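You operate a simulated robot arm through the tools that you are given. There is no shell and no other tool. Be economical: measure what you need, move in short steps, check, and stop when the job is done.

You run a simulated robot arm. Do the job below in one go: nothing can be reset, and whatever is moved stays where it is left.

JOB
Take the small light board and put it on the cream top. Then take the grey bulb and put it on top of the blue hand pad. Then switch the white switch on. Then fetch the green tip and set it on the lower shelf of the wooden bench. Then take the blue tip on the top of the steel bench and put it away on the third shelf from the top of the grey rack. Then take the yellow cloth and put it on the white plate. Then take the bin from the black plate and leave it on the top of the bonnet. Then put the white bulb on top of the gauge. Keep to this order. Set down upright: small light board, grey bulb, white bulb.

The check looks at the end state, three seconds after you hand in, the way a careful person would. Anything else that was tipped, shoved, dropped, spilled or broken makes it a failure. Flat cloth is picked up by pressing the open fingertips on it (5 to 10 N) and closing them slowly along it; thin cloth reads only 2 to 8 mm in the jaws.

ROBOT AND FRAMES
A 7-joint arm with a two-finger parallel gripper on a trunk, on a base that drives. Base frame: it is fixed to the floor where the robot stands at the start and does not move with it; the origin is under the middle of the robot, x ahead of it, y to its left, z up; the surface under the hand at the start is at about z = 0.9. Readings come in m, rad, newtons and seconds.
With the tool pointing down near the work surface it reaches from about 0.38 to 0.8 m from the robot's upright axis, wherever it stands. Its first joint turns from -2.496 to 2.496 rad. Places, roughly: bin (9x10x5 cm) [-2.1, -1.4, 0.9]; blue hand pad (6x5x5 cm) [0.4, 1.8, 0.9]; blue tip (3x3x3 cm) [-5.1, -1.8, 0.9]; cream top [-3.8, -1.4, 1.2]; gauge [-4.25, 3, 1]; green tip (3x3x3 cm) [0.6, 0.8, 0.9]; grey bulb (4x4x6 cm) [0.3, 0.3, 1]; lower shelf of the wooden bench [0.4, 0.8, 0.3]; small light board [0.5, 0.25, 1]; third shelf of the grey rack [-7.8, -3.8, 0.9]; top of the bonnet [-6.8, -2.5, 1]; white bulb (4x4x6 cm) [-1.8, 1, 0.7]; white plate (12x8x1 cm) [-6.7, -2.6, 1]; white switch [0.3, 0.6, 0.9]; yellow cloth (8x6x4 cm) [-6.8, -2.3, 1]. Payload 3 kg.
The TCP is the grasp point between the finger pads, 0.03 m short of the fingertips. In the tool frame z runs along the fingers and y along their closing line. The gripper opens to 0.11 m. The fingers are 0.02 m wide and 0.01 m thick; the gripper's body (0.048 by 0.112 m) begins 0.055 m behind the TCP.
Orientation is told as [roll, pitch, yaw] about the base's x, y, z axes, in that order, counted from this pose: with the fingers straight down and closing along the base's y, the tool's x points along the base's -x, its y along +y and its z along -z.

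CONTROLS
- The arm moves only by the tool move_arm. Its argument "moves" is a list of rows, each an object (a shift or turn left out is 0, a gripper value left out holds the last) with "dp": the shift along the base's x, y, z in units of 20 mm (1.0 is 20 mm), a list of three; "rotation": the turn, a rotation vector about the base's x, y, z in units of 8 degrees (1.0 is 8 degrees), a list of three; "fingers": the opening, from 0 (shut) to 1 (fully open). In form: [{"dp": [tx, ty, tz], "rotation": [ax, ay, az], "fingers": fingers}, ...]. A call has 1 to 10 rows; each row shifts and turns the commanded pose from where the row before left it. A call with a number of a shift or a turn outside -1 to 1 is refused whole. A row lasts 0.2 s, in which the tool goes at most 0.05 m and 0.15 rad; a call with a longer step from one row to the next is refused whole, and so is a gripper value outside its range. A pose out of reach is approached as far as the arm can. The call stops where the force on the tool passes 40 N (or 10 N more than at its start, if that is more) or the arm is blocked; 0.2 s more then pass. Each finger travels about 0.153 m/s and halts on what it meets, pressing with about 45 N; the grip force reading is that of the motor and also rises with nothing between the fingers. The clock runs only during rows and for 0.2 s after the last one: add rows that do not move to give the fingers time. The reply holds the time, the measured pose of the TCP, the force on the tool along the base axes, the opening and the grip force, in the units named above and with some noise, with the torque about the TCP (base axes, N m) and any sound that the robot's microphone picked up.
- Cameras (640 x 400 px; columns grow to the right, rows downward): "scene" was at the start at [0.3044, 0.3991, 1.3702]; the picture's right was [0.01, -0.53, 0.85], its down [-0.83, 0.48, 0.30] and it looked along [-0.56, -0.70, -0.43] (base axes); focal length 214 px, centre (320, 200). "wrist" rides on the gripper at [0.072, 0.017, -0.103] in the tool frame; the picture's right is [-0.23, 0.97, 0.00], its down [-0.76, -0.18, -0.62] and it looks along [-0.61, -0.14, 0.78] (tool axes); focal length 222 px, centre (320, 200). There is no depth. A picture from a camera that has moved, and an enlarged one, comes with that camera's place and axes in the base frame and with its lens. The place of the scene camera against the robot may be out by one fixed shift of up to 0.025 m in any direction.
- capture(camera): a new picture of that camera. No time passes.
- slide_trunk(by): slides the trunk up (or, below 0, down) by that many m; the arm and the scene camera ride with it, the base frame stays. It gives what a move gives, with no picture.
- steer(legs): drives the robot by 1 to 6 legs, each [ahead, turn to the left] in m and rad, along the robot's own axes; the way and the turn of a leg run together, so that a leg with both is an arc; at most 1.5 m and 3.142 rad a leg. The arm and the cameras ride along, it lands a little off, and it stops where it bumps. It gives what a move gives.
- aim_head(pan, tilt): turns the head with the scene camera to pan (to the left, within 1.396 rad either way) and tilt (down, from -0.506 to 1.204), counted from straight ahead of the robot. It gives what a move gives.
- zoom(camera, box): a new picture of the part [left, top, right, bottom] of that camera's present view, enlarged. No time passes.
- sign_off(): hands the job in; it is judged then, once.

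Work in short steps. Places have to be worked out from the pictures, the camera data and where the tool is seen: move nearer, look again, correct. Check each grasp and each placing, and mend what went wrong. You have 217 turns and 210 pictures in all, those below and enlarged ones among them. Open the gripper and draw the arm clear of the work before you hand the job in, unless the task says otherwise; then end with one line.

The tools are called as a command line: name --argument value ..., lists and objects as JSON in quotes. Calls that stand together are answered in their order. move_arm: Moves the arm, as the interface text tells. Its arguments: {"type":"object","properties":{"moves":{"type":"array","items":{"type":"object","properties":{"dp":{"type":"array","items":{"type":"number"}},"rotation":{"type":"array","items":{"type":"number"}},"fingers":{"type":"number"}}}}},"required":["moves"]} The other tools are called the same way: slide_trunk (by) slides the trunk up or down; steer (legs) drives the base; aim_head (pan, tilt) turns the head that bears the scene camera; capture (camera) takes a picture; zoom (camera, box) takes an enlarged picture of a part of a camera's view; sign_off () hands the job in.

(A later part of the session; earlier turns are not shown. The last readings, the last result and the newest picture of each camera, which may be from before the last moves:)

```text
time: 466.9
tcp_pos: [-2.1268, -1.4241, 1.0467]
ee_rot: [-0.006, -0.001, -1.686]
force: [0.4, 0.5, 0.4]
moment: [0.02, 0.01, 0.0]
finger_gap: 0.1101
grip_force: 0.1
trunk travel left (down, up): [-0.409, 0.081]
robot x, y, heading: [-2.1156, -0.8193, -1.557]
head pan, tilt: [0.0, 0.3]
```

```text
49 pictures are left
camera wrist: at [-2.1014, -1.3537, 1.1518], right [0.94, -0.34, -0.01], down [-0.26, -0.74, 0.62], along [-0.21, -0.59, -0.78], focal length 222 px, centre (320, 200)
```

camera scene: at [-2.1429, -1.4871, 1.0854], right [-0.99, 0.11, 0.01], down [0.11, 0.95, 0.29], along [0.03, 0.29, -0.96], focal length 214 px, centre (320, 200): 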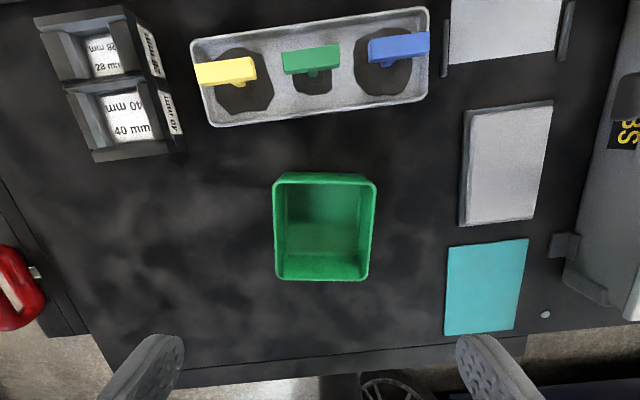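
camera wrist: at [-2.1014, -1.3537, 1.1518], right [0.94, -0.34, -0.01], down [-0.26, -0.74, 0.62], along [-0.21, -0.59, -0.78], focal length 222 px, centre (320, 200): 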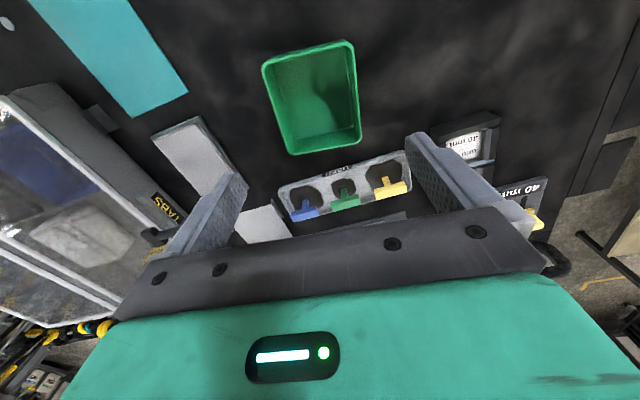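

Triangulated rim centre (−2.130,−1.416,0.889). Shift and descend to just above the rim, then check clearance.

move_arm --moves '[{"dp": [-0.15, 0.4, -1]}, {"dp": [0, 0, -1]}, {"dp": [0, 0, -1]}, {"dp": [0, 0, -1]}, {"dp": [0, 0, -1]}]'

aim_head --pan 0.0 --tilt 0.6

capture --camera "scene"

capture --camera "wrist"

```text
time: 468.1
tcp_pos: [-2.1325, -1.4144, 0.9477]
ee_rot: [-0.006, -0.001, -1.685]
force: [-0.7, -0.4, 0.2]
moment: [-0.05, 0.0, 0.03]
finger_gap: 0.11
grip_force: 0.0
trunk travel left (down, up): [-0.409, 0.081]
robot x, y, heading: [-2.1153, -0.8104, -1.56]
head pan, tilt: [0.0, 0.3]
```

```text
time: 468.9
tcp_pos: [-2.1305, -1.4159, 0.9481]
ee_rot: [-0.006, -0.001, -1.683]
force: [-0.1, 0.2, -0.7]
moment: [0.0, 0.01, 0.02]
finger_gap: 0.11
grip_force: 0.0
trunk travel left (down, up): [-0.409, 0.081]
robot x, y, heading: [-2.1184, -0.8123, -1.56]
head pan, tilt: [0.0, 0.6]
```

```text
48 pictures are left
camera scene: at [-2.1441, -1.4506, 0.9914], right [-0.99, 0.11, 0.01], down [0.1, 0.82, 0.56], along [0.06, 0.56, -0.83], focal length 214 px, centre (320, 200)
```

scene: 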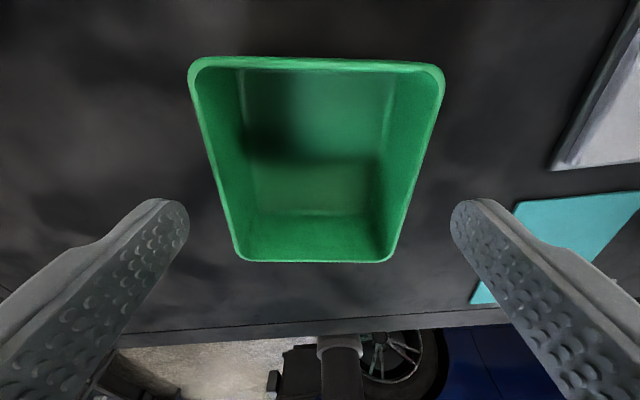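

```text
47 pictures are left
camera wrist: at [-2.1057, -1.3445, 1.0529], right [0.94, -0.34, -0.01], down [-0.26, -0.74, 0.62], along [-0.21, -0.59, -0.78], focal length 222 px, centre (320, 200)
```

wrist: 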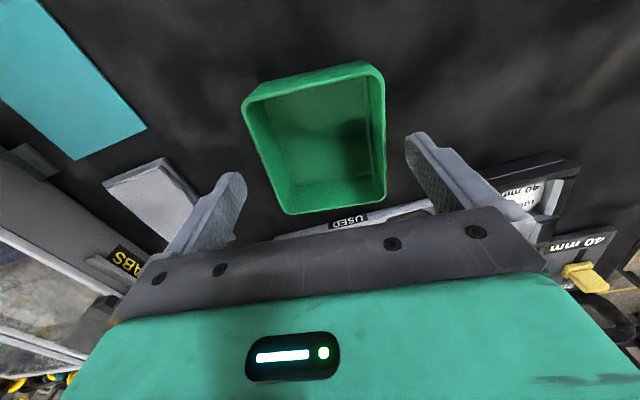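

Centred. Descend 6 cm and close.

move_arm --moves '[{"dp": [0, 0, -0.8]}, {"dp": [0, 0, -0.8]}, {"dp": [0, 0, -0.8]}, {"dp": [0, 0, -0.6]}]'

capture --camera "scene"

```text
time: 469.9
tcp_pos: [-2.1329, -1.4136, 0.8914]
ee_rot: [-0.006, -0.004, -1.685]
force: [0.1, 3.2, 22.7]
moment: [0.13, -1.36, 0.16]
finger_gap: 0.1097
grip_force: 0.1
trunk travel left (down, up): [-0.409, 0.081]
robot x, y, heading: [-2.1154, -0.8161, -1.561]
head pan, tilt: [0.0, 0.6]
```

```text
46 pictures are left
camera scene: at [-2.1449, -1.4499, 0.9334], right [-0.99, 0.11, 0.01], down [0.1, 0.82, 0.56], along [0.06, 0.56, -0.83], focal length 214 px, centre (320, 200)
```

scene: 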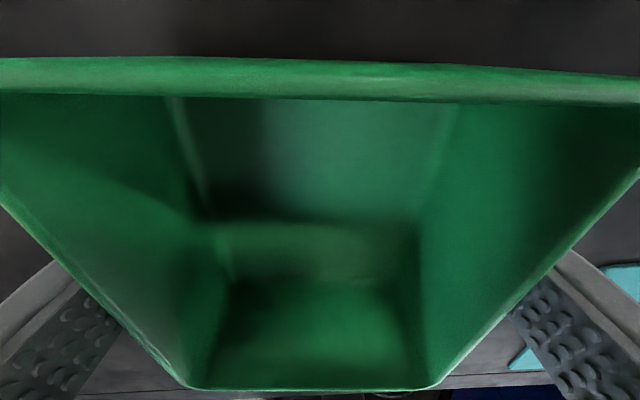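

One fingertip touches the surface; raise 4 mm, then close.

move_arm --moves '[{"dp": [0, 0, 0.25]}, {"fingers": 0.93}, {"fingers": 0.86}, {"fingers": 0.8}, {"fingers": 0.74}]'

capture --camera "wrist"

```text
time: 471.1
tcp_pos: [-2.1322, -1.4146, 0.8923]
ee_rot: [-0.007, 0.001, -1.685]
force: [-0.3, 0.3, 0.2]
moment: [-0.02, -0.04, -0.01]
finger_gap: 0.0896
grip_force: 44.7
trunk travel left (down, up): [-0.409, 0.081]
robot x, y, heading: [-2.1204, -0.817, -1.559]
head pan, tilt: [0.0, 0.6]
```

```text
45 pictures are left
camera wrist: at [-2.1061, -1.3448, 0.9972], right [0.94, -0.34, -0.01], down [-0.26, -0.74, 0.62], along [-0.21, -0.59, -0.78], focal length 222 px, centre (320, 200)
```

wrist: 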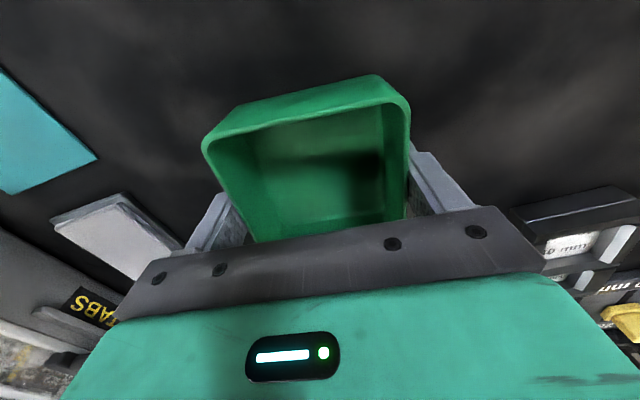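

Gripped at 90 mm. Lift straight up.

move_arm --moves '[{"dp": [0, 0, 0.4]}, {"dp": [0, 0, 0.8]}, {"dp": [0, 0, 1]}, {"dp": [0, 0, 1]}, {"dp": [0, 0, 1]}, {"dp": [0, 0, 1]}, {"dp": [0, 0, 1]}, {"dp": [0, 0, 1]}, {"dp": [0, 0, 1]}, {"dp": [0, 0, 1]}]'

capture --camera "wrist"

```text
time: 473.4
tcp_pos: [-2.1317, -1.4162, 1.0765]
ee_rot: [-0.007, 0.002, -1.685]
force: [-0.2, -0.3, 0.6]
moment: [0.02, -0.01, 0.0]
finger_gap: 0.0896
grip_force: 44.8
trunk travel left (down, up): [-0.409, 0.081]
robot x, y, heading: [-2.1139, -0.8154, -1.559]
head pan, tilt: [0.0, 0.6]
```

```text
44 pictures are left
camera wrist: at [-2.1062, -1.346, 1.1813], right [0.94, -0.34, -0.01], down [-0.26, -0.74, 0.62], along [-0.21, -0.59, -0.78], focal length 222 px, centre (320, 200)
```

wrist: 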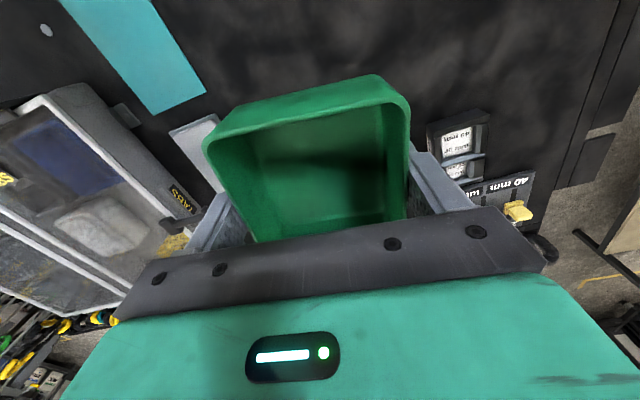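

Lifted. Retract and drive back to the bonnet.

move_arm --moves '[{"dp": [0, 0.9, 0.8]}, {"dp": [0, 0.9, 0.8]}, {"dp": [0, 0.9, 0.8]}, {"dp": [0, 0.9, 0.8]}, {"dp": [0, 0.9, 0.8]}, {"dp": [0, 0.9, 0.8]}]'

steer --legs '[[-0.2, 0], [0, -1.58], [1.4, 0], [1.4, 0], [0.9, 0]]'

```text
time: 474.8
tcp_pos: [-2.1329, -1.3071, 1.1738]
ee_rot: [-0.007, 0.0, -1.685]
force: [-0.2, -1.3, -0.9]
moment: [0.0, 0.0, 0.0]
finger_gap: 0.0895
grip_force: 44.6
trunk travel left (down, up): [-0.409, 0.081]
robot x, y, heading: [-2.1158, -0.8172, -1.564]
head pan, tilt: [0.0, 0.6]
```

```text
time: 497.8
tcp_pos: [-6.3066, -0.5265, 1.1742]
ee_rot: [-0.007, 0.0, 3.004]
force: [0.0, 0.2, -1.1]
moment: [0.02, -0.01, -0.03]
finger_gap: 0.0894
grip_force: 44.8
trunk travel left (down, up): [-0.409, 0.081]
robot x, y, heading: [-5.8153, -0.5517, 3.135]
head pan, tilt: [0.0, 0.6]
```

steer --legs '[[-0.12, 0], [0, 1.57], [1.5, 0], [0.25, 0], [0, -1.57]]'

aim_head --pan 0.0 --tilt -0.4

capture --camera "scene"

```text
time: 515.2
tcp_pos: [-6.2176, -2.2404, 1.174]
ee_rot: [-0.007, 0.0, 2.994]
force: [0.1, -0.1, -0.1]
moment: [-0.01, -0.02, 0.0]
finger_gap: 0.0896
grip_force: 45.6
trunk travel left (down, up): [-0.409, 0.081]
robot x, y, heading: [-5.7281, -2.3327, 3.124]
head pan, tilt: [0.0, 0.6]
```

```text
time: 516.5
tcp_pos: [-6.2173, -2.2393, 1.1745]
ee_rot: [-0.006, -0.001, 2.995]
force: [-0.1, -0.4, -0.2]
moment: [0.01, -0.01, 0.03]
finger_gap: 0.0892
grip_force: 45.2
trunk travel left (down, up): [-0.409, 0.081]
robot x, y, heading: [-5.7292, -2.3333, 3.125]
head pan, tilt: [0.0, -0.4]
```

```text
43 pictures are left
camera scene: at [-6.3652, -2.2014, 1.2324], right [0.15, 0.99, 0.01], down [0.91, -0.13, -0.39], along [-0.38, 0.06, -0.92], focal length 214 px, centre (320, 200)
```

scene: 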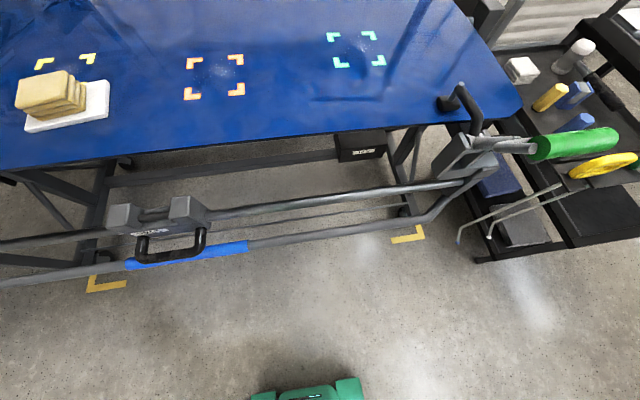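

Place the bin at the orange-bracket area ≈(−6.755,−2.335). Drive 0.29 m closer and move over it.

steer --legs '[[0.29, 0]]'

move_arm --moves '[{"dp": [-1, -0.4, 0]}, {"dp": [-1, -0.4, 0]}, {"dp": [-1, -0.4, 0]}, {"dp": [-1, -0.4, 0]}, {"dp": [-1, -0.4, 0]}, {"dp": [-1, -0.4, 0]}, {"dp": [-1, -0.4, 0]}, {"dp": [-1, -0.4, -0.5]}, {"dp": [-1, -0.4, -1]}, {"dp": [-1, -0.4, -1]}]'

capture --camera "wrist"

```text
time: 518.5
tcp_pos: [-6.5099, -2.2333, 1.1746]
ee_rot: [-0.007, 0.0, 2.993]
force: [0.3, -0.9, -0.3]
moment: [0.0, 0.02, -0.01]
finger_gap: 0.0896
grip_force: 45.0
trunk travel left (down, up): [-0.409, 0.081]
robot x, y, heading: [-6.0224, -2.3252, 3.125]
head pan, tilt: [0.0, -0.4]
```

```text
time: 520.7
tcp_pos: [-6.7109, -2.3125, 1.1247]
ee_rot: [-0.006, 0.0, 2.993]
force: [-0.3, -0.4, -0.3]
moment: [0.02, -0.01, -0.02]
finger_gap: 0.0895
grip_force: 45.4
trunk travel left (down, up): [-0.409, 0.081]
robot x, y, heading: [-6.0219, -2.3261, 3.125]
head pan, tilt: [0.0, -0.4]
```

```text
42 pictures are left
camera wrist: at [-6.6411, -2.3402, 1.2283], right [-0.37, -0.93, -0.01], down [-0.73, 0.28, 0.62], along [-0.58, 0.24, -0.78], focal length 222 px, centre (320, 200)
```

wrist: 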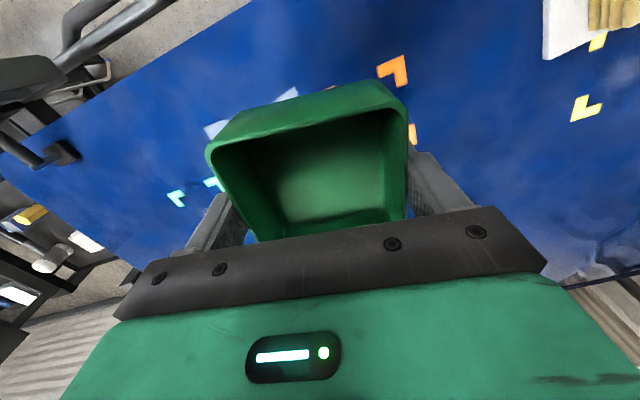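

move_arm --moves '[{"dp": [-1, -0.4, -1]}, {"dp": [-1, -0.4, -1]}, {"dp": [0, 0, -1]}, {"dp": [0, 0, -1]}, {"dp": [0, 0, -0.8]}, {"dp": [0, 0, -0.4]}]'

move_arm --moves '[{"dp": [0, 0, -0.2]}, {"dp": [0, 0, -0.2]}, {"dp": [0, 0, -0.2]}]'

capture --camera "wrist"

```text
time: 522.1
tcp_pos: [-6.7505, -2.3299, 1.0183]
ee_rot: [-0.007, 0.003, 2.99]
force: [0.1, 0.5, -0.9]
moment: [0.0, 0.01, 0.01]
finger_gap: 0.0893
grip_force: 45.2
trunk travel left (down, up): [-0.409, 0.081]
robot x, y, heading: [-6.0221, -2.3225, 3.122]
head pan, tilt: [0.0, -0.4]
```

```text
time: 522.9
tcp_pos: [-6.7494, -2.3302, 1.0065]
ee_rot: [-0.006, 0.0, 2.992]
force: [-0.4, -0.3, -1.0]
moment: [-0.04, -0.02, 0.02]
finger_gap: 0.0893
grip_force: 44.8
trunk travel left (down, up): [-0.409, 0.081]
robot x, y, heading: [-6.02, -2.3233, 3.121]
head pan, tilt: [0.0, -0.4]
```

```text
41 pictures are left
camera wrist: at [-6.6807, -2.3584, 1.1119], right [-0.37, -0.93, -0.01], down [-0.73, 0.28, 0.62], along [-0.58, 0.24, -0.78], focal length 222 px, centre (320, 200)
```

wrist: 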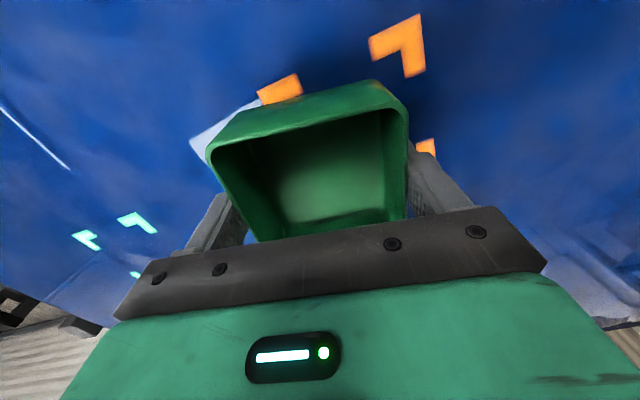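

move_arm --moves '[{"dp": [0, 0, -0.2]}, {"dp": [0, 0, -0.2]}, {"dp": [0, 0, -0.15]}, {"dp": [0, 0, -0.15]}]'

```text
time: 523.9
tcp_pos: [-6.7487, -2.3297, 0.9947]
ee_rot: [-0.008, 0.003, 2.992]
force: [-0.4, -0.4, -1.1]
moment: [0.01, -0.03, -0.02]
finger_gap: 0.0894
grip_force: 45.1
trunk travel left (down, up): [-0.409, 0.081]
robot x, y, heading: [-6.0176, -2.3242, 3.118]
head pan, tilt: [0.0, -0.4]
```

move_arm --moves '[{"dp": [0, 0, -0.15]}, {"dp": [0, 0, -0.15]}, {"dp": [0, 0, -0.15]}, {"dp": [0, 0, -0.15]}]'

```text
time: 524.9
tcp_pos: [-6.7501, -2.3303, 0.9848]
ee_rot: [-0.008, -0.001, 2.991]
force: [0.2, 0.1, 9.1]
moment: [-0.34, 0.58, -0.02]
finger_gap: 0.0895
grip_force: 44.8
trunk travel left (down, up): [-0.409, 0.081]
robot x, y, heading: [-6.0217, -2.3241, 3.124]
head pan, tilt: [0.0, -0.4]
```

Contact. Open fully and lift away.

move_arm --moves '[{"fingers": 0.84}, {"fingers": 0.88}, {"fingers": 0.94}, {"fingers": 1}, {}, {"dp": [0, 0, 0.5]}, {"dp": [0, 0, 1]}, {"dp": [0, 0, 1]}, {"dp": [0, 0, 1]}, {"dp": [0, 0, 1]}]'

capture --camera "wrist"

```text
time: 527.1
tcp_pos: [-6.7496, -2.3294, 1.0724]
ee_rot: [-0.007, 0.003, 2.991]
force: [0.5, -0.7, 0.2]
moment: [-0.02, 0.02, -0.03]
finger_gap: 0.1099
grip_force: 0.1
trunk travel left (down, up): [-0.409, 0.081]
robot x, y, heading: [-6.0244, -2.3211, 3.124]
head pan, tilt: [0.0, -0.4]
```

```text
40 pictures are left
camera wrist: at [-6.6809, -2.3573, 1.1772], right [-0.37, -0.93, -0.01], down [-0.73, 0.29, 0.62], along [-0.58, 0.24, -0.78], focal length 222 px, centre (320, 200)
```

wrist: 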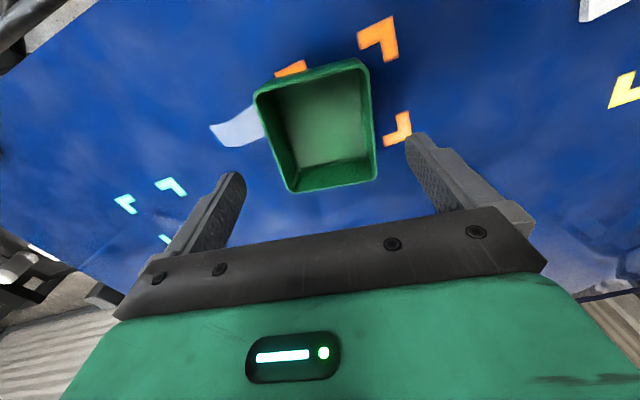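

Bin is standing on the bonnet. Task 8: go round to the truck's front for the white bulb.

move_arm --moves '[{"dp": [1, 0, 0.8]}, {"dp": [1, 0, 0.8]}, {"dp": [1, 0, 0.8]}, {"dp": [1, 0, 0.8]}, {"dp": [1, 0, 0.8]}, {"dp": [1, 0, 0.8], "rotation": [0, 0, 0.5]}, {"dp": [1, 0, 0.8], "rotation": [0, 0, 0.5]}, {"dp": [1, 0, 0]}, {"dp": [1, 0, 0]}, {"dp": [1, 0, 0]}]'

steer --legs '[[-0.25, 0], [0, -1.57], [1.5, 0], [0.2, 0], [0, -1.55]]'

steer --legs '[[1.4, 0], [1.4, 0], [1.4, 0], [0.9, 0]]'

```text
time: 529.3
tcp_pos: [-6.5508, -2.3288, 1.1841]
ee_rot: [-0.007, 0.0, 3.13]
force: [1.5, 0.9, 0.2]
moment: [0.02, -0.02, 0.0]
finger_gap: 0.11
grip_force: 0.2
trunk travel left (down, up): [-0.409, 0.081]
robot x, y, heading: [-6.0157, -2.3281, 3.125]
head pan, tilt: [0.0, -0.4]
```

```text
time: 547.1
tcp_pos: [-5.2208, -0.6162, 1.1841]
ee_rot: [-0.007, -0.001, 0.012]
force: [0.7, 0.6, 0.7]
moment: [-0.05, 0.03, 0.01]
finger_gap: 0.1098
grip_force: 0.0
trunk travel left (down, up): [-0.409, 0.081]
robot x, y, heading: [-5.7524, -0.5673, 0.002]
head pan, tilt: [0.0, -0.4]
```

```text
time: 571.8
tcp_pos: [-0.0917, -0.5159, 1.1853]
ee_rot: [-0.008, -0.001, 0.026]
force: [-0.3, 0.4, 0.1]
moment: [-0.01, 0.02, 0.02]
finger_gap: 0.1098
grip_force: 0.0
trunk travel left (down, up): [-0.409, 0.081]
robot x, y, heading: [-0.6229, -0.476, 0.021]
head pan, tilt: [0.0, -0.4]
```

steer --legs '[[0, 1.55], [1.35, 0], [0, 1.57]]'

capture --camera "scene"

capture --camera "wrist"

```text
time: 586.3
tcp_pos: [-1.1656, 0.8959, 1.1862]
ee_rot: [-0.006, -0.001, -3.105]
force: [0.6, 0.3, 0.3]
moment: [-0.02, 0.0, -0.02]
finger_gap: 0.1099
grip_force: 0.0
trunk travel left (down, up): [-0.409, 0.081]
robot x, y, heading: [-0.6416, 0.9239, -3.113]
head pan, tilt: [0.0, -0.4]
```

```text
39 pictures are left
camera scene: at [-1.3155, 0.9087, 1.2437], right [-0.04, 1.0, 0.01], down [0.92, 0.04, -0.39], along [-0.39, -0.01, -0.92], focal length 214 px, centre (320, 200)
```

scene: 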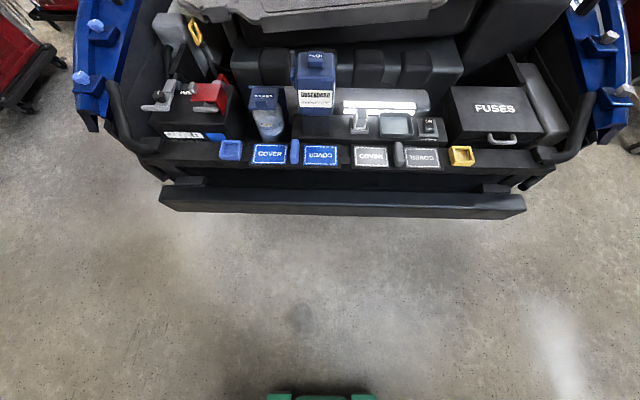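

```text
38 pictures are left
camera wrist: at [-1.0928, 0.8808, 1.2899], right [-0.19, -0.98, -0.01], down [-0.77, 0.15, 0.62], along [-0.61, 0.12, -0.78], focal length 222 px, centre (320, 200)
```

wrist: 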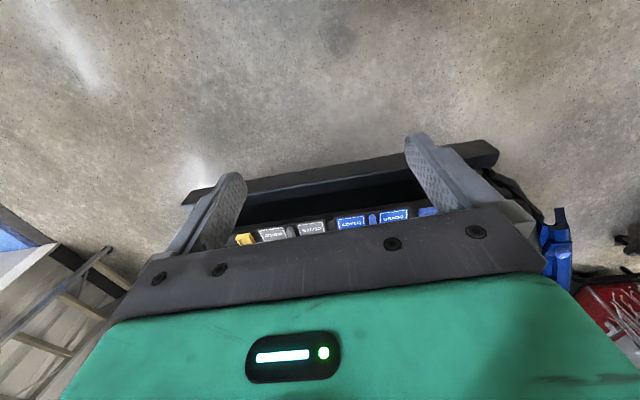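

The engine bay is in view. Zoom on the middle to find the white bulb.

zoom --camera "scene" --box '[290, 75, 450, 175]'

```text
4.00 times, centred on (370, 125) of scene
camera zoom: at [-1.3155, 0.9087, 1.2437], right [-0.04, 1.0, 0.01], down [0.92, 0.04, -0.39], along [-0.39, -0.01, -0.92], focal length 858 px, centre (120, 500)
```

zoom: 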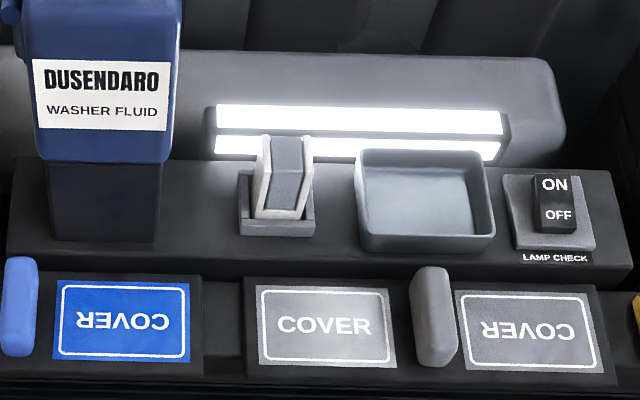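

White bulb stands at ≈(−1.778,0.993), top z≈0.79, close to the washer bottle. Drive 0.45 m closer and look straight down.

steer --legs '[[0.45, -0.02]]'

move_arm --moves '[{"dp": [-0.5, 0.9, -1], "fingers": 0.5}, {"dp": [-0.5, 0.9, -1]}, {"dp": [-0.5, 0.9, -1]}, {"dp": [-0.5, 0.9, -1]}, {"dp": [-0.5, 0.9, -1]}, {"dp": [-0.5, 0.4, -1]}]'

aim_head --pan 0.0 --tilt 0.1

capture --camera "scene"

capture --camera "wrist"

```text
time: 589.0
tcp_pos: [-1.6136, 0.8987, 1.1855]
ee_rot: [-0.006, 0.0, -3.124]
force: [-0.4, -0.1, 0.6]
moment: [-0.04, -0.03, 0.01]
finger_gap: 0.1095
grip_force: 0.0
trunk travel left (down, up): [-0.409, 0.081]
robot x, y, heading: [-1.0844, 0.9186, -3.132]
head pan, tilt: [0.0, -0.4]
```

```text
time: 590.4
tcp_pos: [-1.6717, 0.9965, 1.0638]
ee_rot: [-0.006, 0.0, -3.124]
force: [0.0, 0.0, 0.3]
moment: [0.02, 0.02, 0.0]
finger_gap: 0.0551
grip_force: 0.0
trunk travel left (down, up): [-0.409, 0.081]
robot x, y, heading: [-1.082, 0.915, -3.132]
head pan, tilt: [0.0, -0.4]
```

```text
time: 591.3
tcp_pos: [-1.6716, 0.9951, 1.0658]
ee_rot: [-0.005, 0.0, -3.123]
force: [-0.5, 0.2, -0.3]
moment: [0.0, 0.02, -0.01]
finger_gap: 0.0551
grip_force: 0.2
trunk travel left (down, up): [-0.409, 0.081]
robot x, y, heading: [-1.0841, 0.9183, -3.128]
head pan, tilt: [0.0, 0.099]
```

```text
36 pictures are left
camera scene: at [-1.7791, 1.0127, 1.1045], right [-0.02, 1.0, 0.01], down [0.99, 0.02, 0.1], along [0.1, 0.01, -1.0], focal length 214 px, centre (320, 200)
```

scene: 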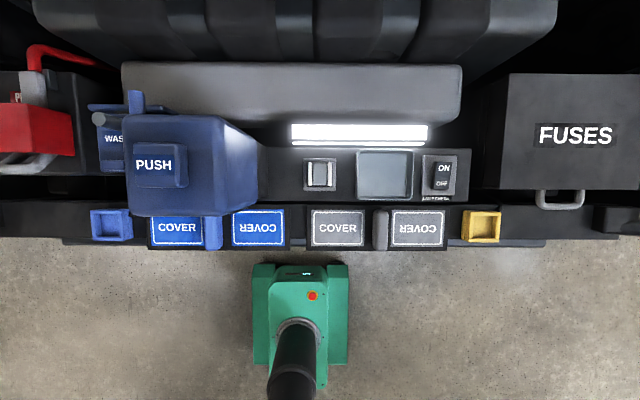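

```text
35 pictures are left
camera wrist: at [-1.5987, 0.9799, 1.1697], right [-0.21, -0.98, -0.01], down [-0.76, 0.16, 0.62], along [-0.61, 0.14, -0.78], focal length 222 px, centre (320, 200)
```

wrist: 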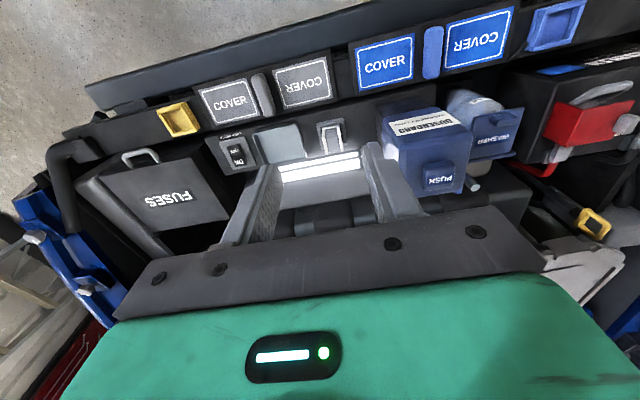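

Bottle top reaches z≈0.94 right beside the bulb, so the wide gripper body would graze it; I turn the gripper 90° (closing along x, wrist camera on the free side) and move over the bulb.

move_arm --moves '[{"dp": [-0.55, 0, 0], "rotation": [0, 0, 1]}, {"dp": [-0.55, 0, 0], "rotation": [0, 0, 1]}, {"dp": [-0.55, 0, 0], "rotation": [0, 0, 1]}, {"dp": [-0.55, 0, 0], "rotation": [0, 0, 1]}, {"dp": [-0.55, 0, 0], "rotation": [0, 0, 1]}, {"dp": [-0.55, 0, 0], "rotation": [0, 0, 1]}, {"dp": [-0.55, 0, 0], "rotation": [0, 0, 1]}, {"dp": [-0.55, 0, 0], "rotation": [0, 0, 1]}, {"dp": [-0.55, 0, 0], "rotation": [0, 0, 1]}, {"dp": [-0.55, 0, 0], "rotation": [0, 0, 1]}]'

move_arm --moves '[{"rotation": [0, 0, 1]}, {"rotation": [0, 0, 0.15]}]'

aim_head --pan 0.0 --tilt 0.6

capture --camera "scene"

capture --camera "wrist"

```text
time: 593.5
tcp_pos: [-1.7834, 0.996, 1.0665]
ee_rot: [-0.006, -0.002, -1.726]
force: [-0.5, 0.4, -0.1]
moment: [0.01, 0.0, -0.02]
finger_gap: 0.055
grip_force: 0.1
trunk travel left (down, up): [-0.409, 0.081]
robot x, y, heading: [-1.085, 0.917, -3.131]
head pan, tilt: [0.0, 0.099]
```

```text
time: 594.1
tcp_pos: [-1.7827, 0.9958, 1.0658]
ee_rot: [-0.007, 0.0, -1.564]
force: [0.3, -0.2, 0.0]
moment: [-0.03, -0.01, 0.01]
finger_gap: 0.055
grip_force: 0.0
trunk travel left (down, up): [-0.409, 0.081]
robot x, y, heading: [-1.0831, 0.9181, -3.132]
head pan, tilt: [0.0, 0.099]
```

```text
time: 595.0
tcp_pos: [-1.7825, 0.9958, 1.0654]
ee_rot: [-0.008, 0.0, -1.566]
force: [-0.3, 0.5, -0.7]
moment: [-0.03, 0.0, 0.0]
finger_gap: 0.0552
grip_force: 0.0
trunk travel left (down, up): [-0.409, 0.081]
robot x, y, heading: [-1.0823, 0.9163, -3.128]
head pan, tilt: [0.0, 0.6]
```

```text
34 pictures are left
camera scene: at [-1.7889, 0.9599, 1.1081], right [-1.0, 0.0, 0.01], down [0.0, 0.83, 0.56], along [-0.01, 0.56, -0.83], focal length 214 px, centre (320, 200)
```

scene: 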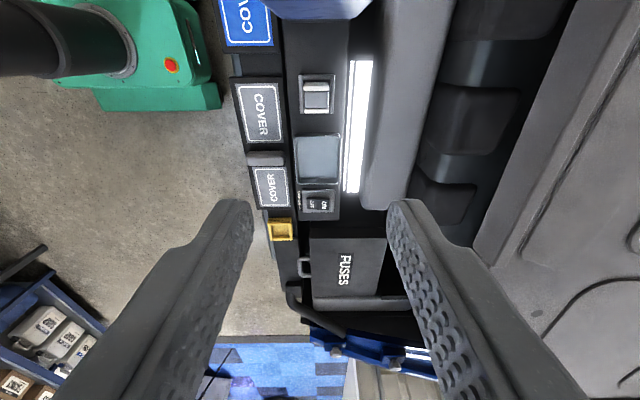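

```text
33 pictures are left
camera wrist: at [-1.7653, 1.0689, 1.1695], right [0.97, -0.22, -0.01], down [-0.17, -0.76, 0.62], along [-0.14, -0.61, -0.78], focal length 222 px, centre (320, 200)
```

wrist: 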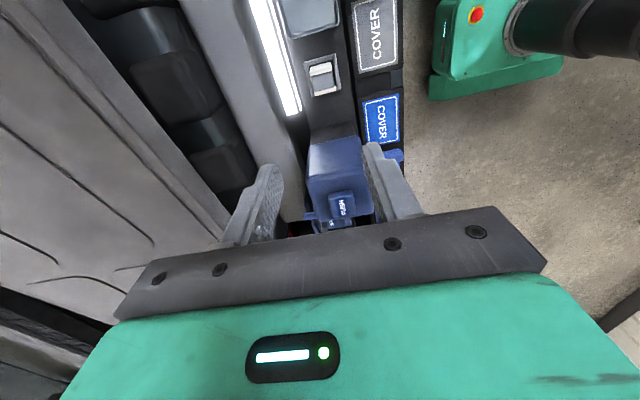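

Descend to z≈0.90 (still above the bottle) and re-measure.

move_arm --moves '[{"dp": [0, 0, -1]}, {"dp": [0, 0, -1]}, {"dp": [0, 0, -1]}, {"dp": [0, 0, -1]}, {"dp": [0, 0, -1]}, {"dp": [0, 0, -1]}, {"dp": [0, 0, -1]}, {"dp": [0, 0, -1]}]'

capture --camera "scene"

capture --camera "wrist"

```text
time: 596.9
tcp_pos: [-1.7836, 0.9936, 0.9062]
ee_rot: [-0.007, 0.002, -1.567]
force: [-0.6, 0.9, 0.0]
moment: [-0.02, 0.01, 0.0]
finger_gap: 0.055
grip_force: 0.1
trunk travel left (down, up): [-0.409, 0.081]
robot x, y, heading: [-1.0842, 0.9169, -3.136]
head pan, tilt: [0.0, 0.6]
```

```text
32 pictures are left
camera scene: at [-1.7897, 0.9578, 0.949], right [-1.0, 0.0, 0.01], down [0.0, 0.83, 0.56], along [-0.01, 0.56, -0.83], focal length 214 px, centre (320, 200)
```

scene: 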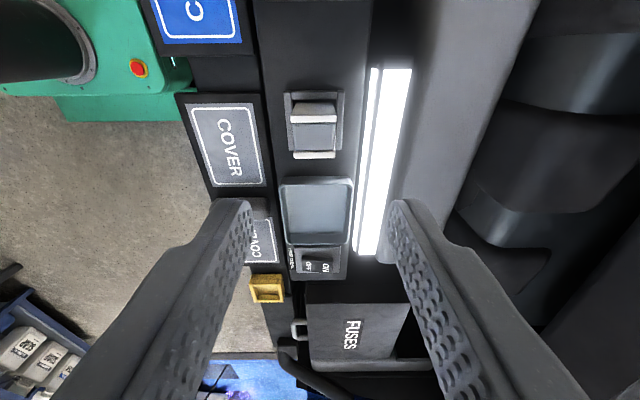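

```text
31 pictures are left
camera wrist: at [-1.766, 1.0667, 1.0103], right [0.97, -0.22, -0.01], down [-0.17, -0.76, 0.62], along [-0.15, -0.61, -0.78], focal length 222 px, centre (320, 200)
```

wrist: 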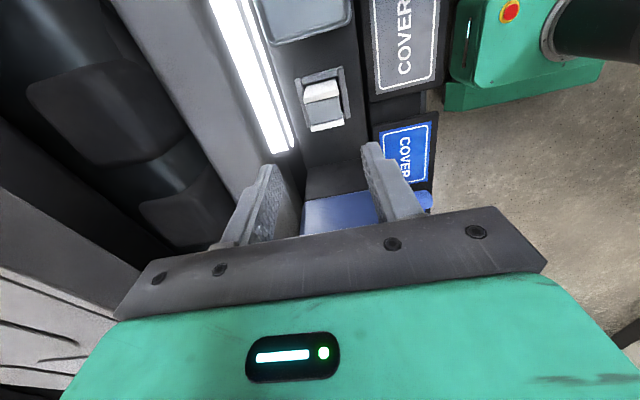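

Bulb top centre ≈(−1.782,0.996,0.746), 4 cm across. Descend carefully, first to z≈0.79.

move_arm --moves '[{"dp": [0.05, 0.1, -1]}, {"dp": [0, 0, -1]}, {"dp": [0, 0, -1]}, {"dp": [0, 0, -1]}, {"dp": [0, 0, -1]}, {"dp": [0, 0, -0.8]}]'

capture --camera "wrist"

capture --camera "scene"

```text
time: 597.8
tcp_pos: [-1.7852, 1.0034, 0.8463]
ee_rot: [-0.021, 0.0, -1.572]
force: [5.7, 12.6, 12.7]
moment: [-2.0, -0.09, 0.94]
finger_gap: 0.0553
grip_force: 0.0
trunk travel left (down, up): [-0.409, 0.081]
robot x, y, heading: [-1.0827, 0.9206, -3.132]
head pan, tilt: [0.0, 0.6]
stopped in row 4: the force on the tool passed its limit at 74 N (the readings are from after the stop); the commanded pose is now the measured one
```

```text
30 pictures are left
camera wrist: at [-1.7659, 1.0752, 0.95], right [0.97, -0.23, -0.02], down [-0.17, -0.76, 0.63], along [-0.16, -0.61, -0.78], focal length 222 px, centre (320, 200)
```

wrist: 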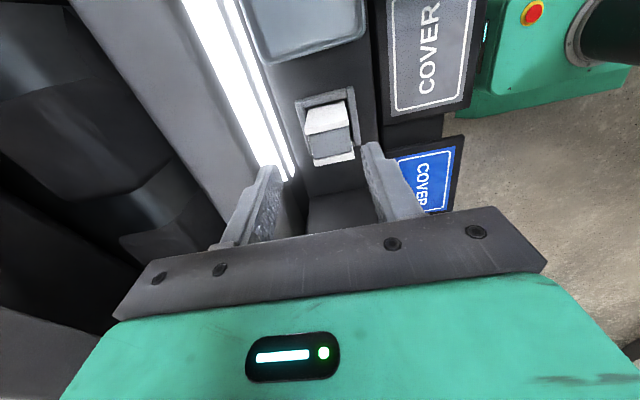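

```text
29 pictures are left
camera scene: at [-1.7897, 0.9674, 0.889], right [-1.0, 0.0, 0.01], down [0.0, 0.82, 0.57], along [0.0, 0.57, -0.82], focal length 214 px, centre (320, 200)
```

scene: 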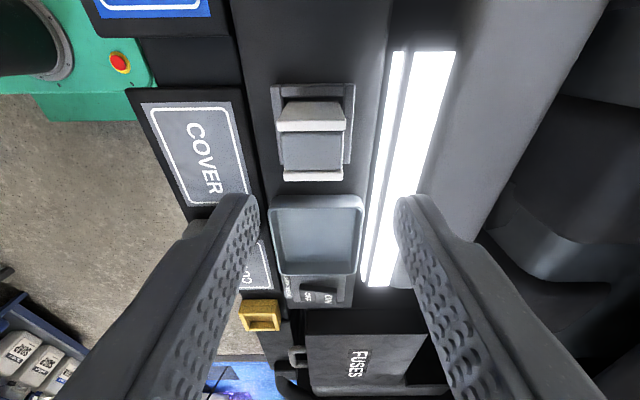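

The hand touched the washer bottle (force pushed it +y). Lift and inspect the bottle.

move_arm --moves '[{"dp": [0, 0.2, 0.5]}, {"dp": [0, 0.2, 1]}, {"dp": [0, 0, 1]}, {"dp": [0, 0, 1]}, {"dp": [0, 0, 1]}, {"dp": [0, 0, 1]}, {"dp": [0, 0, 1]}, {"dp": [0, 0, 1]}]'

aim_head --pan 0.0 --tilt -0.1

capture --camera "scene"

```text
time: 599.6
tcp_pos: [-1.7856, 1.0087, 0.9941]
ee_rot: [-0.018, 0.0, -1.572]
force: [0.4, -0.3, 0.3]
moment: [0.02, -0.01, -0.03]
finger_gap: 0.0548
grip_force: 0.0
trunk travel left (down, up): [-0.409, 0.081]
robot x, y, heading: [-1.0852, 0.9176, -3.13]
head pan, tilt: [0.0, 0.6]
```

```text
time: 600.6
tcp_pos: [-1.7855, 1.0085, 0.9938]
ee_rot: [-0.02, 0.0, -1.571]
force: [-0.3, -0.2, -0.5]
moment: [-0.02, 0.01, -0.02]
finger_gap: 0.0552
grip_force: 0.0
trunk travel left (down, up): [-0.409, 0.081]
robot x, y, heading: [-1.0868, 0.9188, -3.132]
head pan, tilt: [0.0, -0.099]
```

```text
28 pictures are left
camera scene: at [-1.792, 0.9083, 1.0385], right [-1.0, 0.0, 0.02], down [0.0, 1.0, -0.1], along [-0.02, -0.1, -0.99], focal length 214 px, centre (320, 200)
```

scene: 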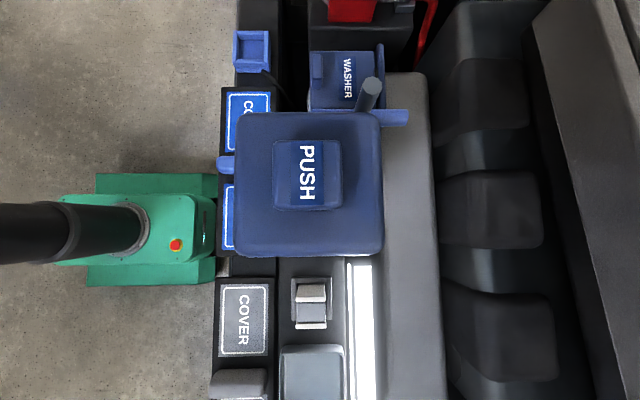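

The bottle stands undisturbed at its place; the contact must come from the head mount on the tool's −x side. New plan: un-yaw (close along y; bottle wall at y≈0.907 leaves room) and tilt 20° toward −x so the head mount clears the engine.

move_arm --moves '[{"dp": [0.2, -0.05, 0.5], "rotation": [0, 0, -1]}, {"dp": [0.2, -0.05, 0.5], "rotation": [0, 0, -1]}, {"dp": [0.2, -0.05, 0], "rotation": [0, 0, -1]}, {"dp": [0.2, -0.05, 0], "rotation": [0, 0, -1]}, {"dp": [0.2, -0.05, 0], "rotation": [0, 0, -1]}, {"dp": [0.2, -0.05, 0], "rotation": [0, 0, -1]}, {"dp": [0.2, -0.05, 0], "rotation": [0, 0, -1]}, {"dp": [0, -0.05, 0], "rotation": [0, 0, -1]}, {"dp": [0, -0.05, 0], "rotation": [0, 0, -1]}, {"dp": [0, -0.05, 0], "rotation": [0, 0, -1]}]'

move_arm --moves '[{"rotation": [0, 0, -1]}, {"rotation": [0, 0.5, -0.45]}, {"rotation": [0, 1, 0]}, {"rotation": [0, 1, 0]}]'

aim_head --pan 0.0 --tilt 0.4

capture --camera "scene"

capture --camera "wrist"

```text
time: 602.8
tcp_pos: [-1.7583, 0.9999, 1.0151]
ee_rot: [-0.019, 0.001, -2.97]
force: [-0.3, 0.1, 0.2]
moment: [-0.01, 0.01, 0.02]
finger_gap: 0.0552
grip_force: 0.1
trunk travel left (down, up): [-0.409, 0.081]
robot x, y, heading: [-1.0847, 0.9144, -3.132]
head pan, tilt: [0.0, -0.099]
```

```text
time: 603.8
tcp_pos: [-1.7575, 0.9981, 1.0143]
ee_rot: [-0.011, -0.349, 3.109]
force: [-0.5, -0.4, 0.2]
moment: [-0.01, -0.01, -0.02]
finger_gap: 0.0552
grip_force: 0.1
trunk travel left (down, up): [-0.409, 0.081]
robot x, y, heading: [-1.0805, 0.9149, -3.134]
head pan, tilt: [0.0, -0.099]
```

```text
time: 604.8
tcp_pos: [-1.7581, 0.9991, 1.0144]
ee_rot: [-0.01, -0.347, 3.111]
force: [0.5, -0.2, -0.8]
moment: [-0.02, 0.02, 0.0]
finger_gap: 0.0549
grip_force: 0.1
trunk travel left (down, up): [-0.409, 0.081]
robot x, y, heading: [-1.0854, 0.9184, -3.135]
head pan, tilt: [0.0, 0.4]
```

```text
27 pictures are left
camera scene: at [-1.8201, 1.0189, 1.0756], right [0.04, 1.0, 0.01], down [1.0, -0.04, 0.05], along [0.05, 0.01, -1.0], focal length 214 px, centre (320, 200)
```

scene: 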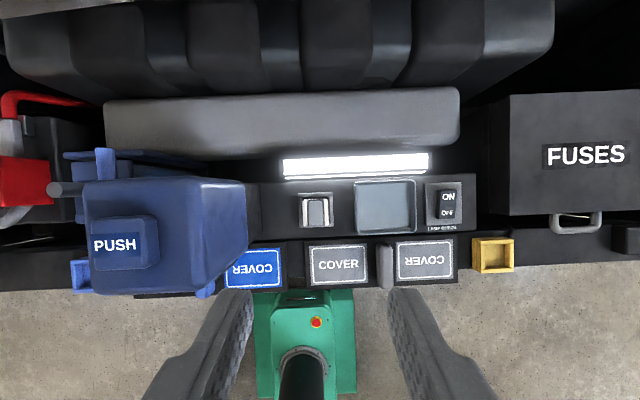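

```text
26 pictures are left
camera wrist: at [-1.6548, 0.9779, 1.0879], right [-0.25, -0.97, 0.07], down [-0.5, 0.19, 0.85], along [-0.83, 0.18, -0.53], focal length 222 px, centre (320, 200)
```

wrist: 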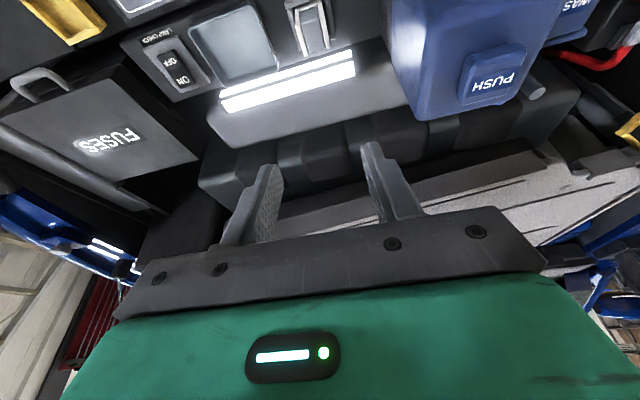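

Bulb confirmed at (−1.783,0.997). Descend vertically with the tilted tool to z≈0.83 and check.

move_arm --moves '[{"dp": [-0.55, -0.1, -1]}, {"dp": [-0.5, 0, -1]}, {"dp": [0, 0, -1]}, {"dp": [0, 0, -1]}, {"dp": [0, 0, -1]}, {"dp": [0, 0, -1]}, {"dp": [0, 0, -1]}, {"dp": [0, 0, -0.8]}, {"dp": [0, 0, -0.8]}]'

capture --camera "scene"

capture --camera "wrist"

```text
time: 606.8
tcp_pos: [-1.7789, 0.9946, 0.8408]
ee_rot: [-0.01, -0.346, 3.109]
force: [-0.7, 0.1, -0.8]
moment: [0.0, -0.01, -0.03]
finger_gap: 0.0548
grip_force: 0.1
trunk travel left (down, up): [-0.409, 0.081]
robot x, y, heading: [-1.0841, 0.9161, -3.134]
head pan, tilt: [0.0, 0.4]
```

```text
25 pictures are left
camera scene: at [-1.8414, 1.0163, 0.9027], right [0.04, 1.0, 0.01], down [1.0, -0.04, 0.05], along [0.05, 0.01, -1.0], focal length 214 px, centre (320, 200)
```

scene: 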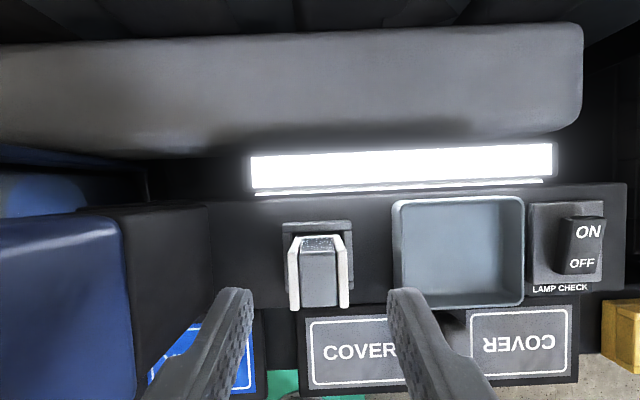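

```text
24 pictures are left
camera wrist: at [-1.6762, 0.9752, 0.915], right [-0.25, -0.97, 0.07], down [-0.5, 0.19, 0.85], along [-0.83, 0.18, -0.53], focal length 222 px, centre (320, 200)
```

wrist: 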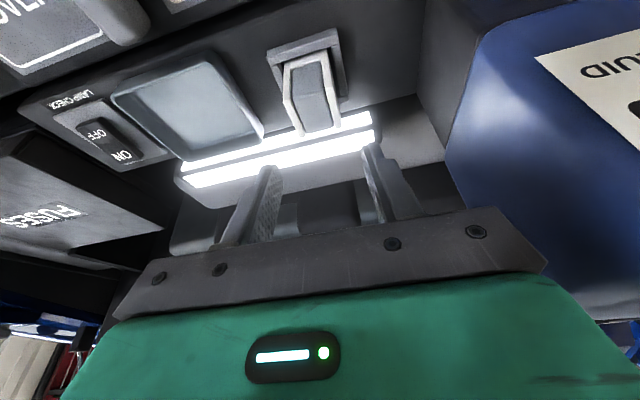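

Aligned: bulb (−1.780,0.996), top z≈0.76. Lower 8.5 cm and close.

move_arm --moves '[{"dp": [0, 0.05, -0.9]}, {"dp": [0, 0, -0.9]}, {"dp": [0, 0, -0.9]}, {"dp": [0, 0, -0.8]}, {"dp": [0, 0, -0.75]}]'

capture --camera "wrist"

```text
time: 608.1
tcp_pos: [-1.7772, 0.9979, 0.7637]
ee_rot: [-0.012, -0.352, 3.11]
force: [18.4, -1.2, 34.3]
moment: [-1.03, -0.49, 0.5]
finger_gap: 0.0554
grip_force: 0.4
trunk travel left (down, up): [-0.409, 0.081]
robot x, y, heading: [-1.0838, 0.9207, -3.132]
head pan, tilt: [0.0, 0.4]
stopped in row 5: the force on the tool passed its limit at 49 N (the readings are from after the stop); the commanded pose is now the measured one
```

```text
23 pictures are left
camera wrist: at [-1.6744, 0.9762, 0.8365], right [-0.25, -0.97, 0.07], down [-0.49, 0.19, 0.85], along [-0.83, 0.18, -0.52], focal length 222 px, centre (320, 200)
```

wrist: 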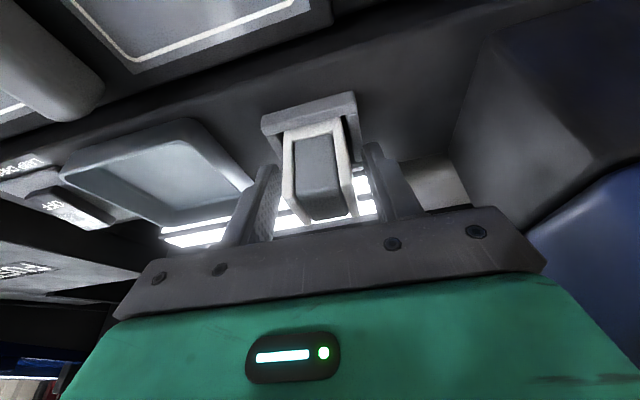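

A fingertip touches something beside; overlap with the bulb is already good. Back up 4 mm and close slowly.

move_arm --moves '[{"dp": [0, -0.08, 0.2]}, {"fingers": 0.44}, {"fingers": 0.4}, {"fingers": 0.36}, {"fingers": 0.32}, {"fingers": 0.27}]'

capture --camera "wrist"

```text
time: 609.5
tcp_pos: [-1.7797, 0.9963, 0.7644]
ee_rot: [-0.011, -0.349, 3.109]
force: [0.2, -0.4, 0.5]
moment: [-0.01, 0.0, 0.03]
finger_gap: 0.0351
grip_force: 45.0
trunk travel left (down, up): [-0.409, 0.081]
robot x, y, heading: [-1.0844, 0.9126, -3.136]
head pan, tilt: [0.0, 0.4]
```

```text
22 pictures are left
camera wrist: at [-1.6762, 0.975, 0.8375], right [-0.25, -0.97, 0.07], down [-0.49, 0.19, 0.85], along [-0.83, 0.18, -0.52], focal length 222 px, centre (320, 200)
```

wrist: 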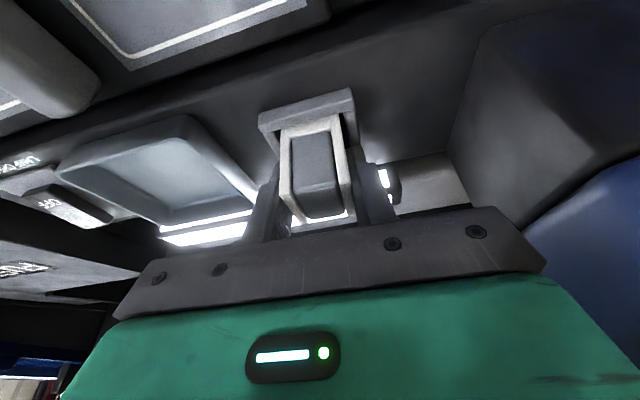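

Gripped at 35 mm like the grey one. Lift straight up.

move_arm --moves '[{"dp": [0, 0, 0.3]}, {"dp": [0, 0, 0.5]}, {"dp": [0, 0, 0.8]}, {"dp": [0, 0, 1]}, {"dp": [0, 0, 1]}, {"dp": [0, 0, 1]}, {"dp": [0, 0, 1]}, {"dp": [0, 0, 1]}, {"dp": [0, 0, 1]}, {"dp": [0, 0, 1]}]'

capture --camera "wrist"

```text
time: 611.7
tcp_pos: [-1.7786, 0.9943, 0.9388]
ee_rot: [-0.011, -0.352, 3.11]
force: [0.0, -1.6, -0.3]
moment: [0.01, -0.01, 0.0]
finger_gap: 0.0349
grip_force: 44.7
trunk travel left (down, up): [-0.409, 0.081]
robot x, y, heading: [-1.0835, 0.9161, -3.131]
head pan, tilt: [0.0, 0.4]
```

```text
21 pictures are left
camera wrist: at [-1.6756, 0.9736, 1.0117], right [-0.25, -0.97, 0.07], down [-0.49, 0.19, 0.85], along [-0.83, 0.18, -0.52], focal length 222 px, centre (320, 200)
```

wrist: 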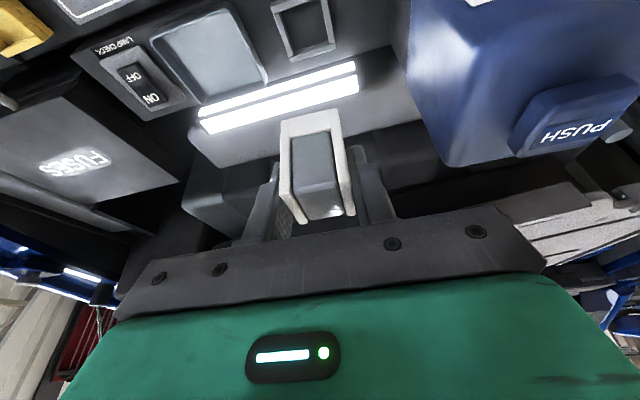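

Bulb is out. Raise and level the tool, reverse from the truck, and turn to +y to look at the way round.

move_arm --moves '[{"dp": [1, 0, 1], "rotation": [0, -1, 0]}, {"dp": [1, 0, 1], "rotation": [0, -1, 0]}, {"dp": [1, 0, 1], "rotation": [0, -0.5, 0]}, {"dp": [1, 0, 1]}, {"dp": [1, 0, 1]}, {"dp": [1, 0, 1]}, {"dp": [1, 0, 1]}, {"dp": [1, 0, 1]}, {"dp": [1, 0, 1]}]'

steer --legs '[[-0.35, 0], [0, -1.57]]'

aim_head --pan 0.9 --tilt -0.5

capture --camera "scene"

```text
time: 613.7
tcp_pos: [-1.6015, 0.9961, 1.1158]
ee_rot: [-0.024, -0.003, 3.112]
force: [-0.7, 0.0, -1.2]
moment: [0.01, -0.03, 0.01]
finger_gap: 0.0349
grip_force: 45.0
trunk travel left (down, up): [-0.409, 0.081]
robot x, y, heading: [-1.0829, 0.9133, -3.132]
head pan, tilt: [0.0, 0.4]
```

```text
time: 619.9
tcp_pos: [-0.6534, 1.4373, 1.1154]
ee_rot: [-0.02, -0.001, 1.541]
force: [-0.4, 0.7, -0.8]
moment: [-0.01, -0.05, -0.02]
finger_gap: 0.0349
grip_force: 45.1
trunk travel left (down, up): [-0.409, 0.081]
robot x, y, heading: [-0.7934, 0.9195, 1.58]
head pan, tilt: [0.0, 0.4]
```

```text
time: 621.1
tcp_pos: [-0.6542, 1.4374, 1.116]
ee_rot: [-0.024, -0.003, 1.541]
force: [-0.9, -0.7, -0.9]
moment: [0.02, -0.01, 0.0]
finger_gap: 0.0348
grip_force: 45.4
trunk travel left (down, up): [-0.409, 0.081]
robot x, y, heading: [-0.7978, 0.9173, 1.581]
head pan, tilt: [0.901, -0.499]
```

```text
20 pictures are left
camera scene: at [-0.7105, 1.6071, 1.2052], right [0.64, -0.02, -0.77], down [-0.39, -0.87, -0.31], along [-0.66, 0.5, -0.56], focal length 214 px, centre (320, 200)
```

scene: 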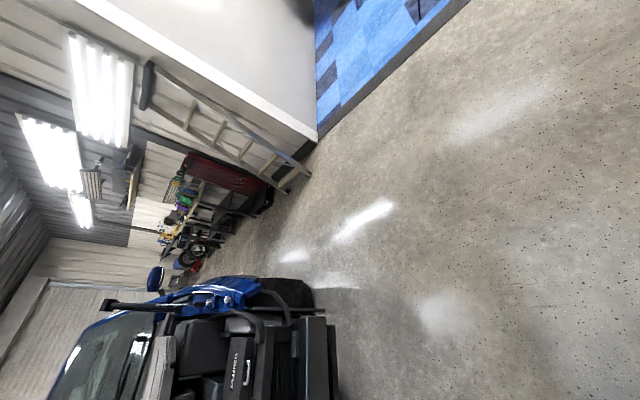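

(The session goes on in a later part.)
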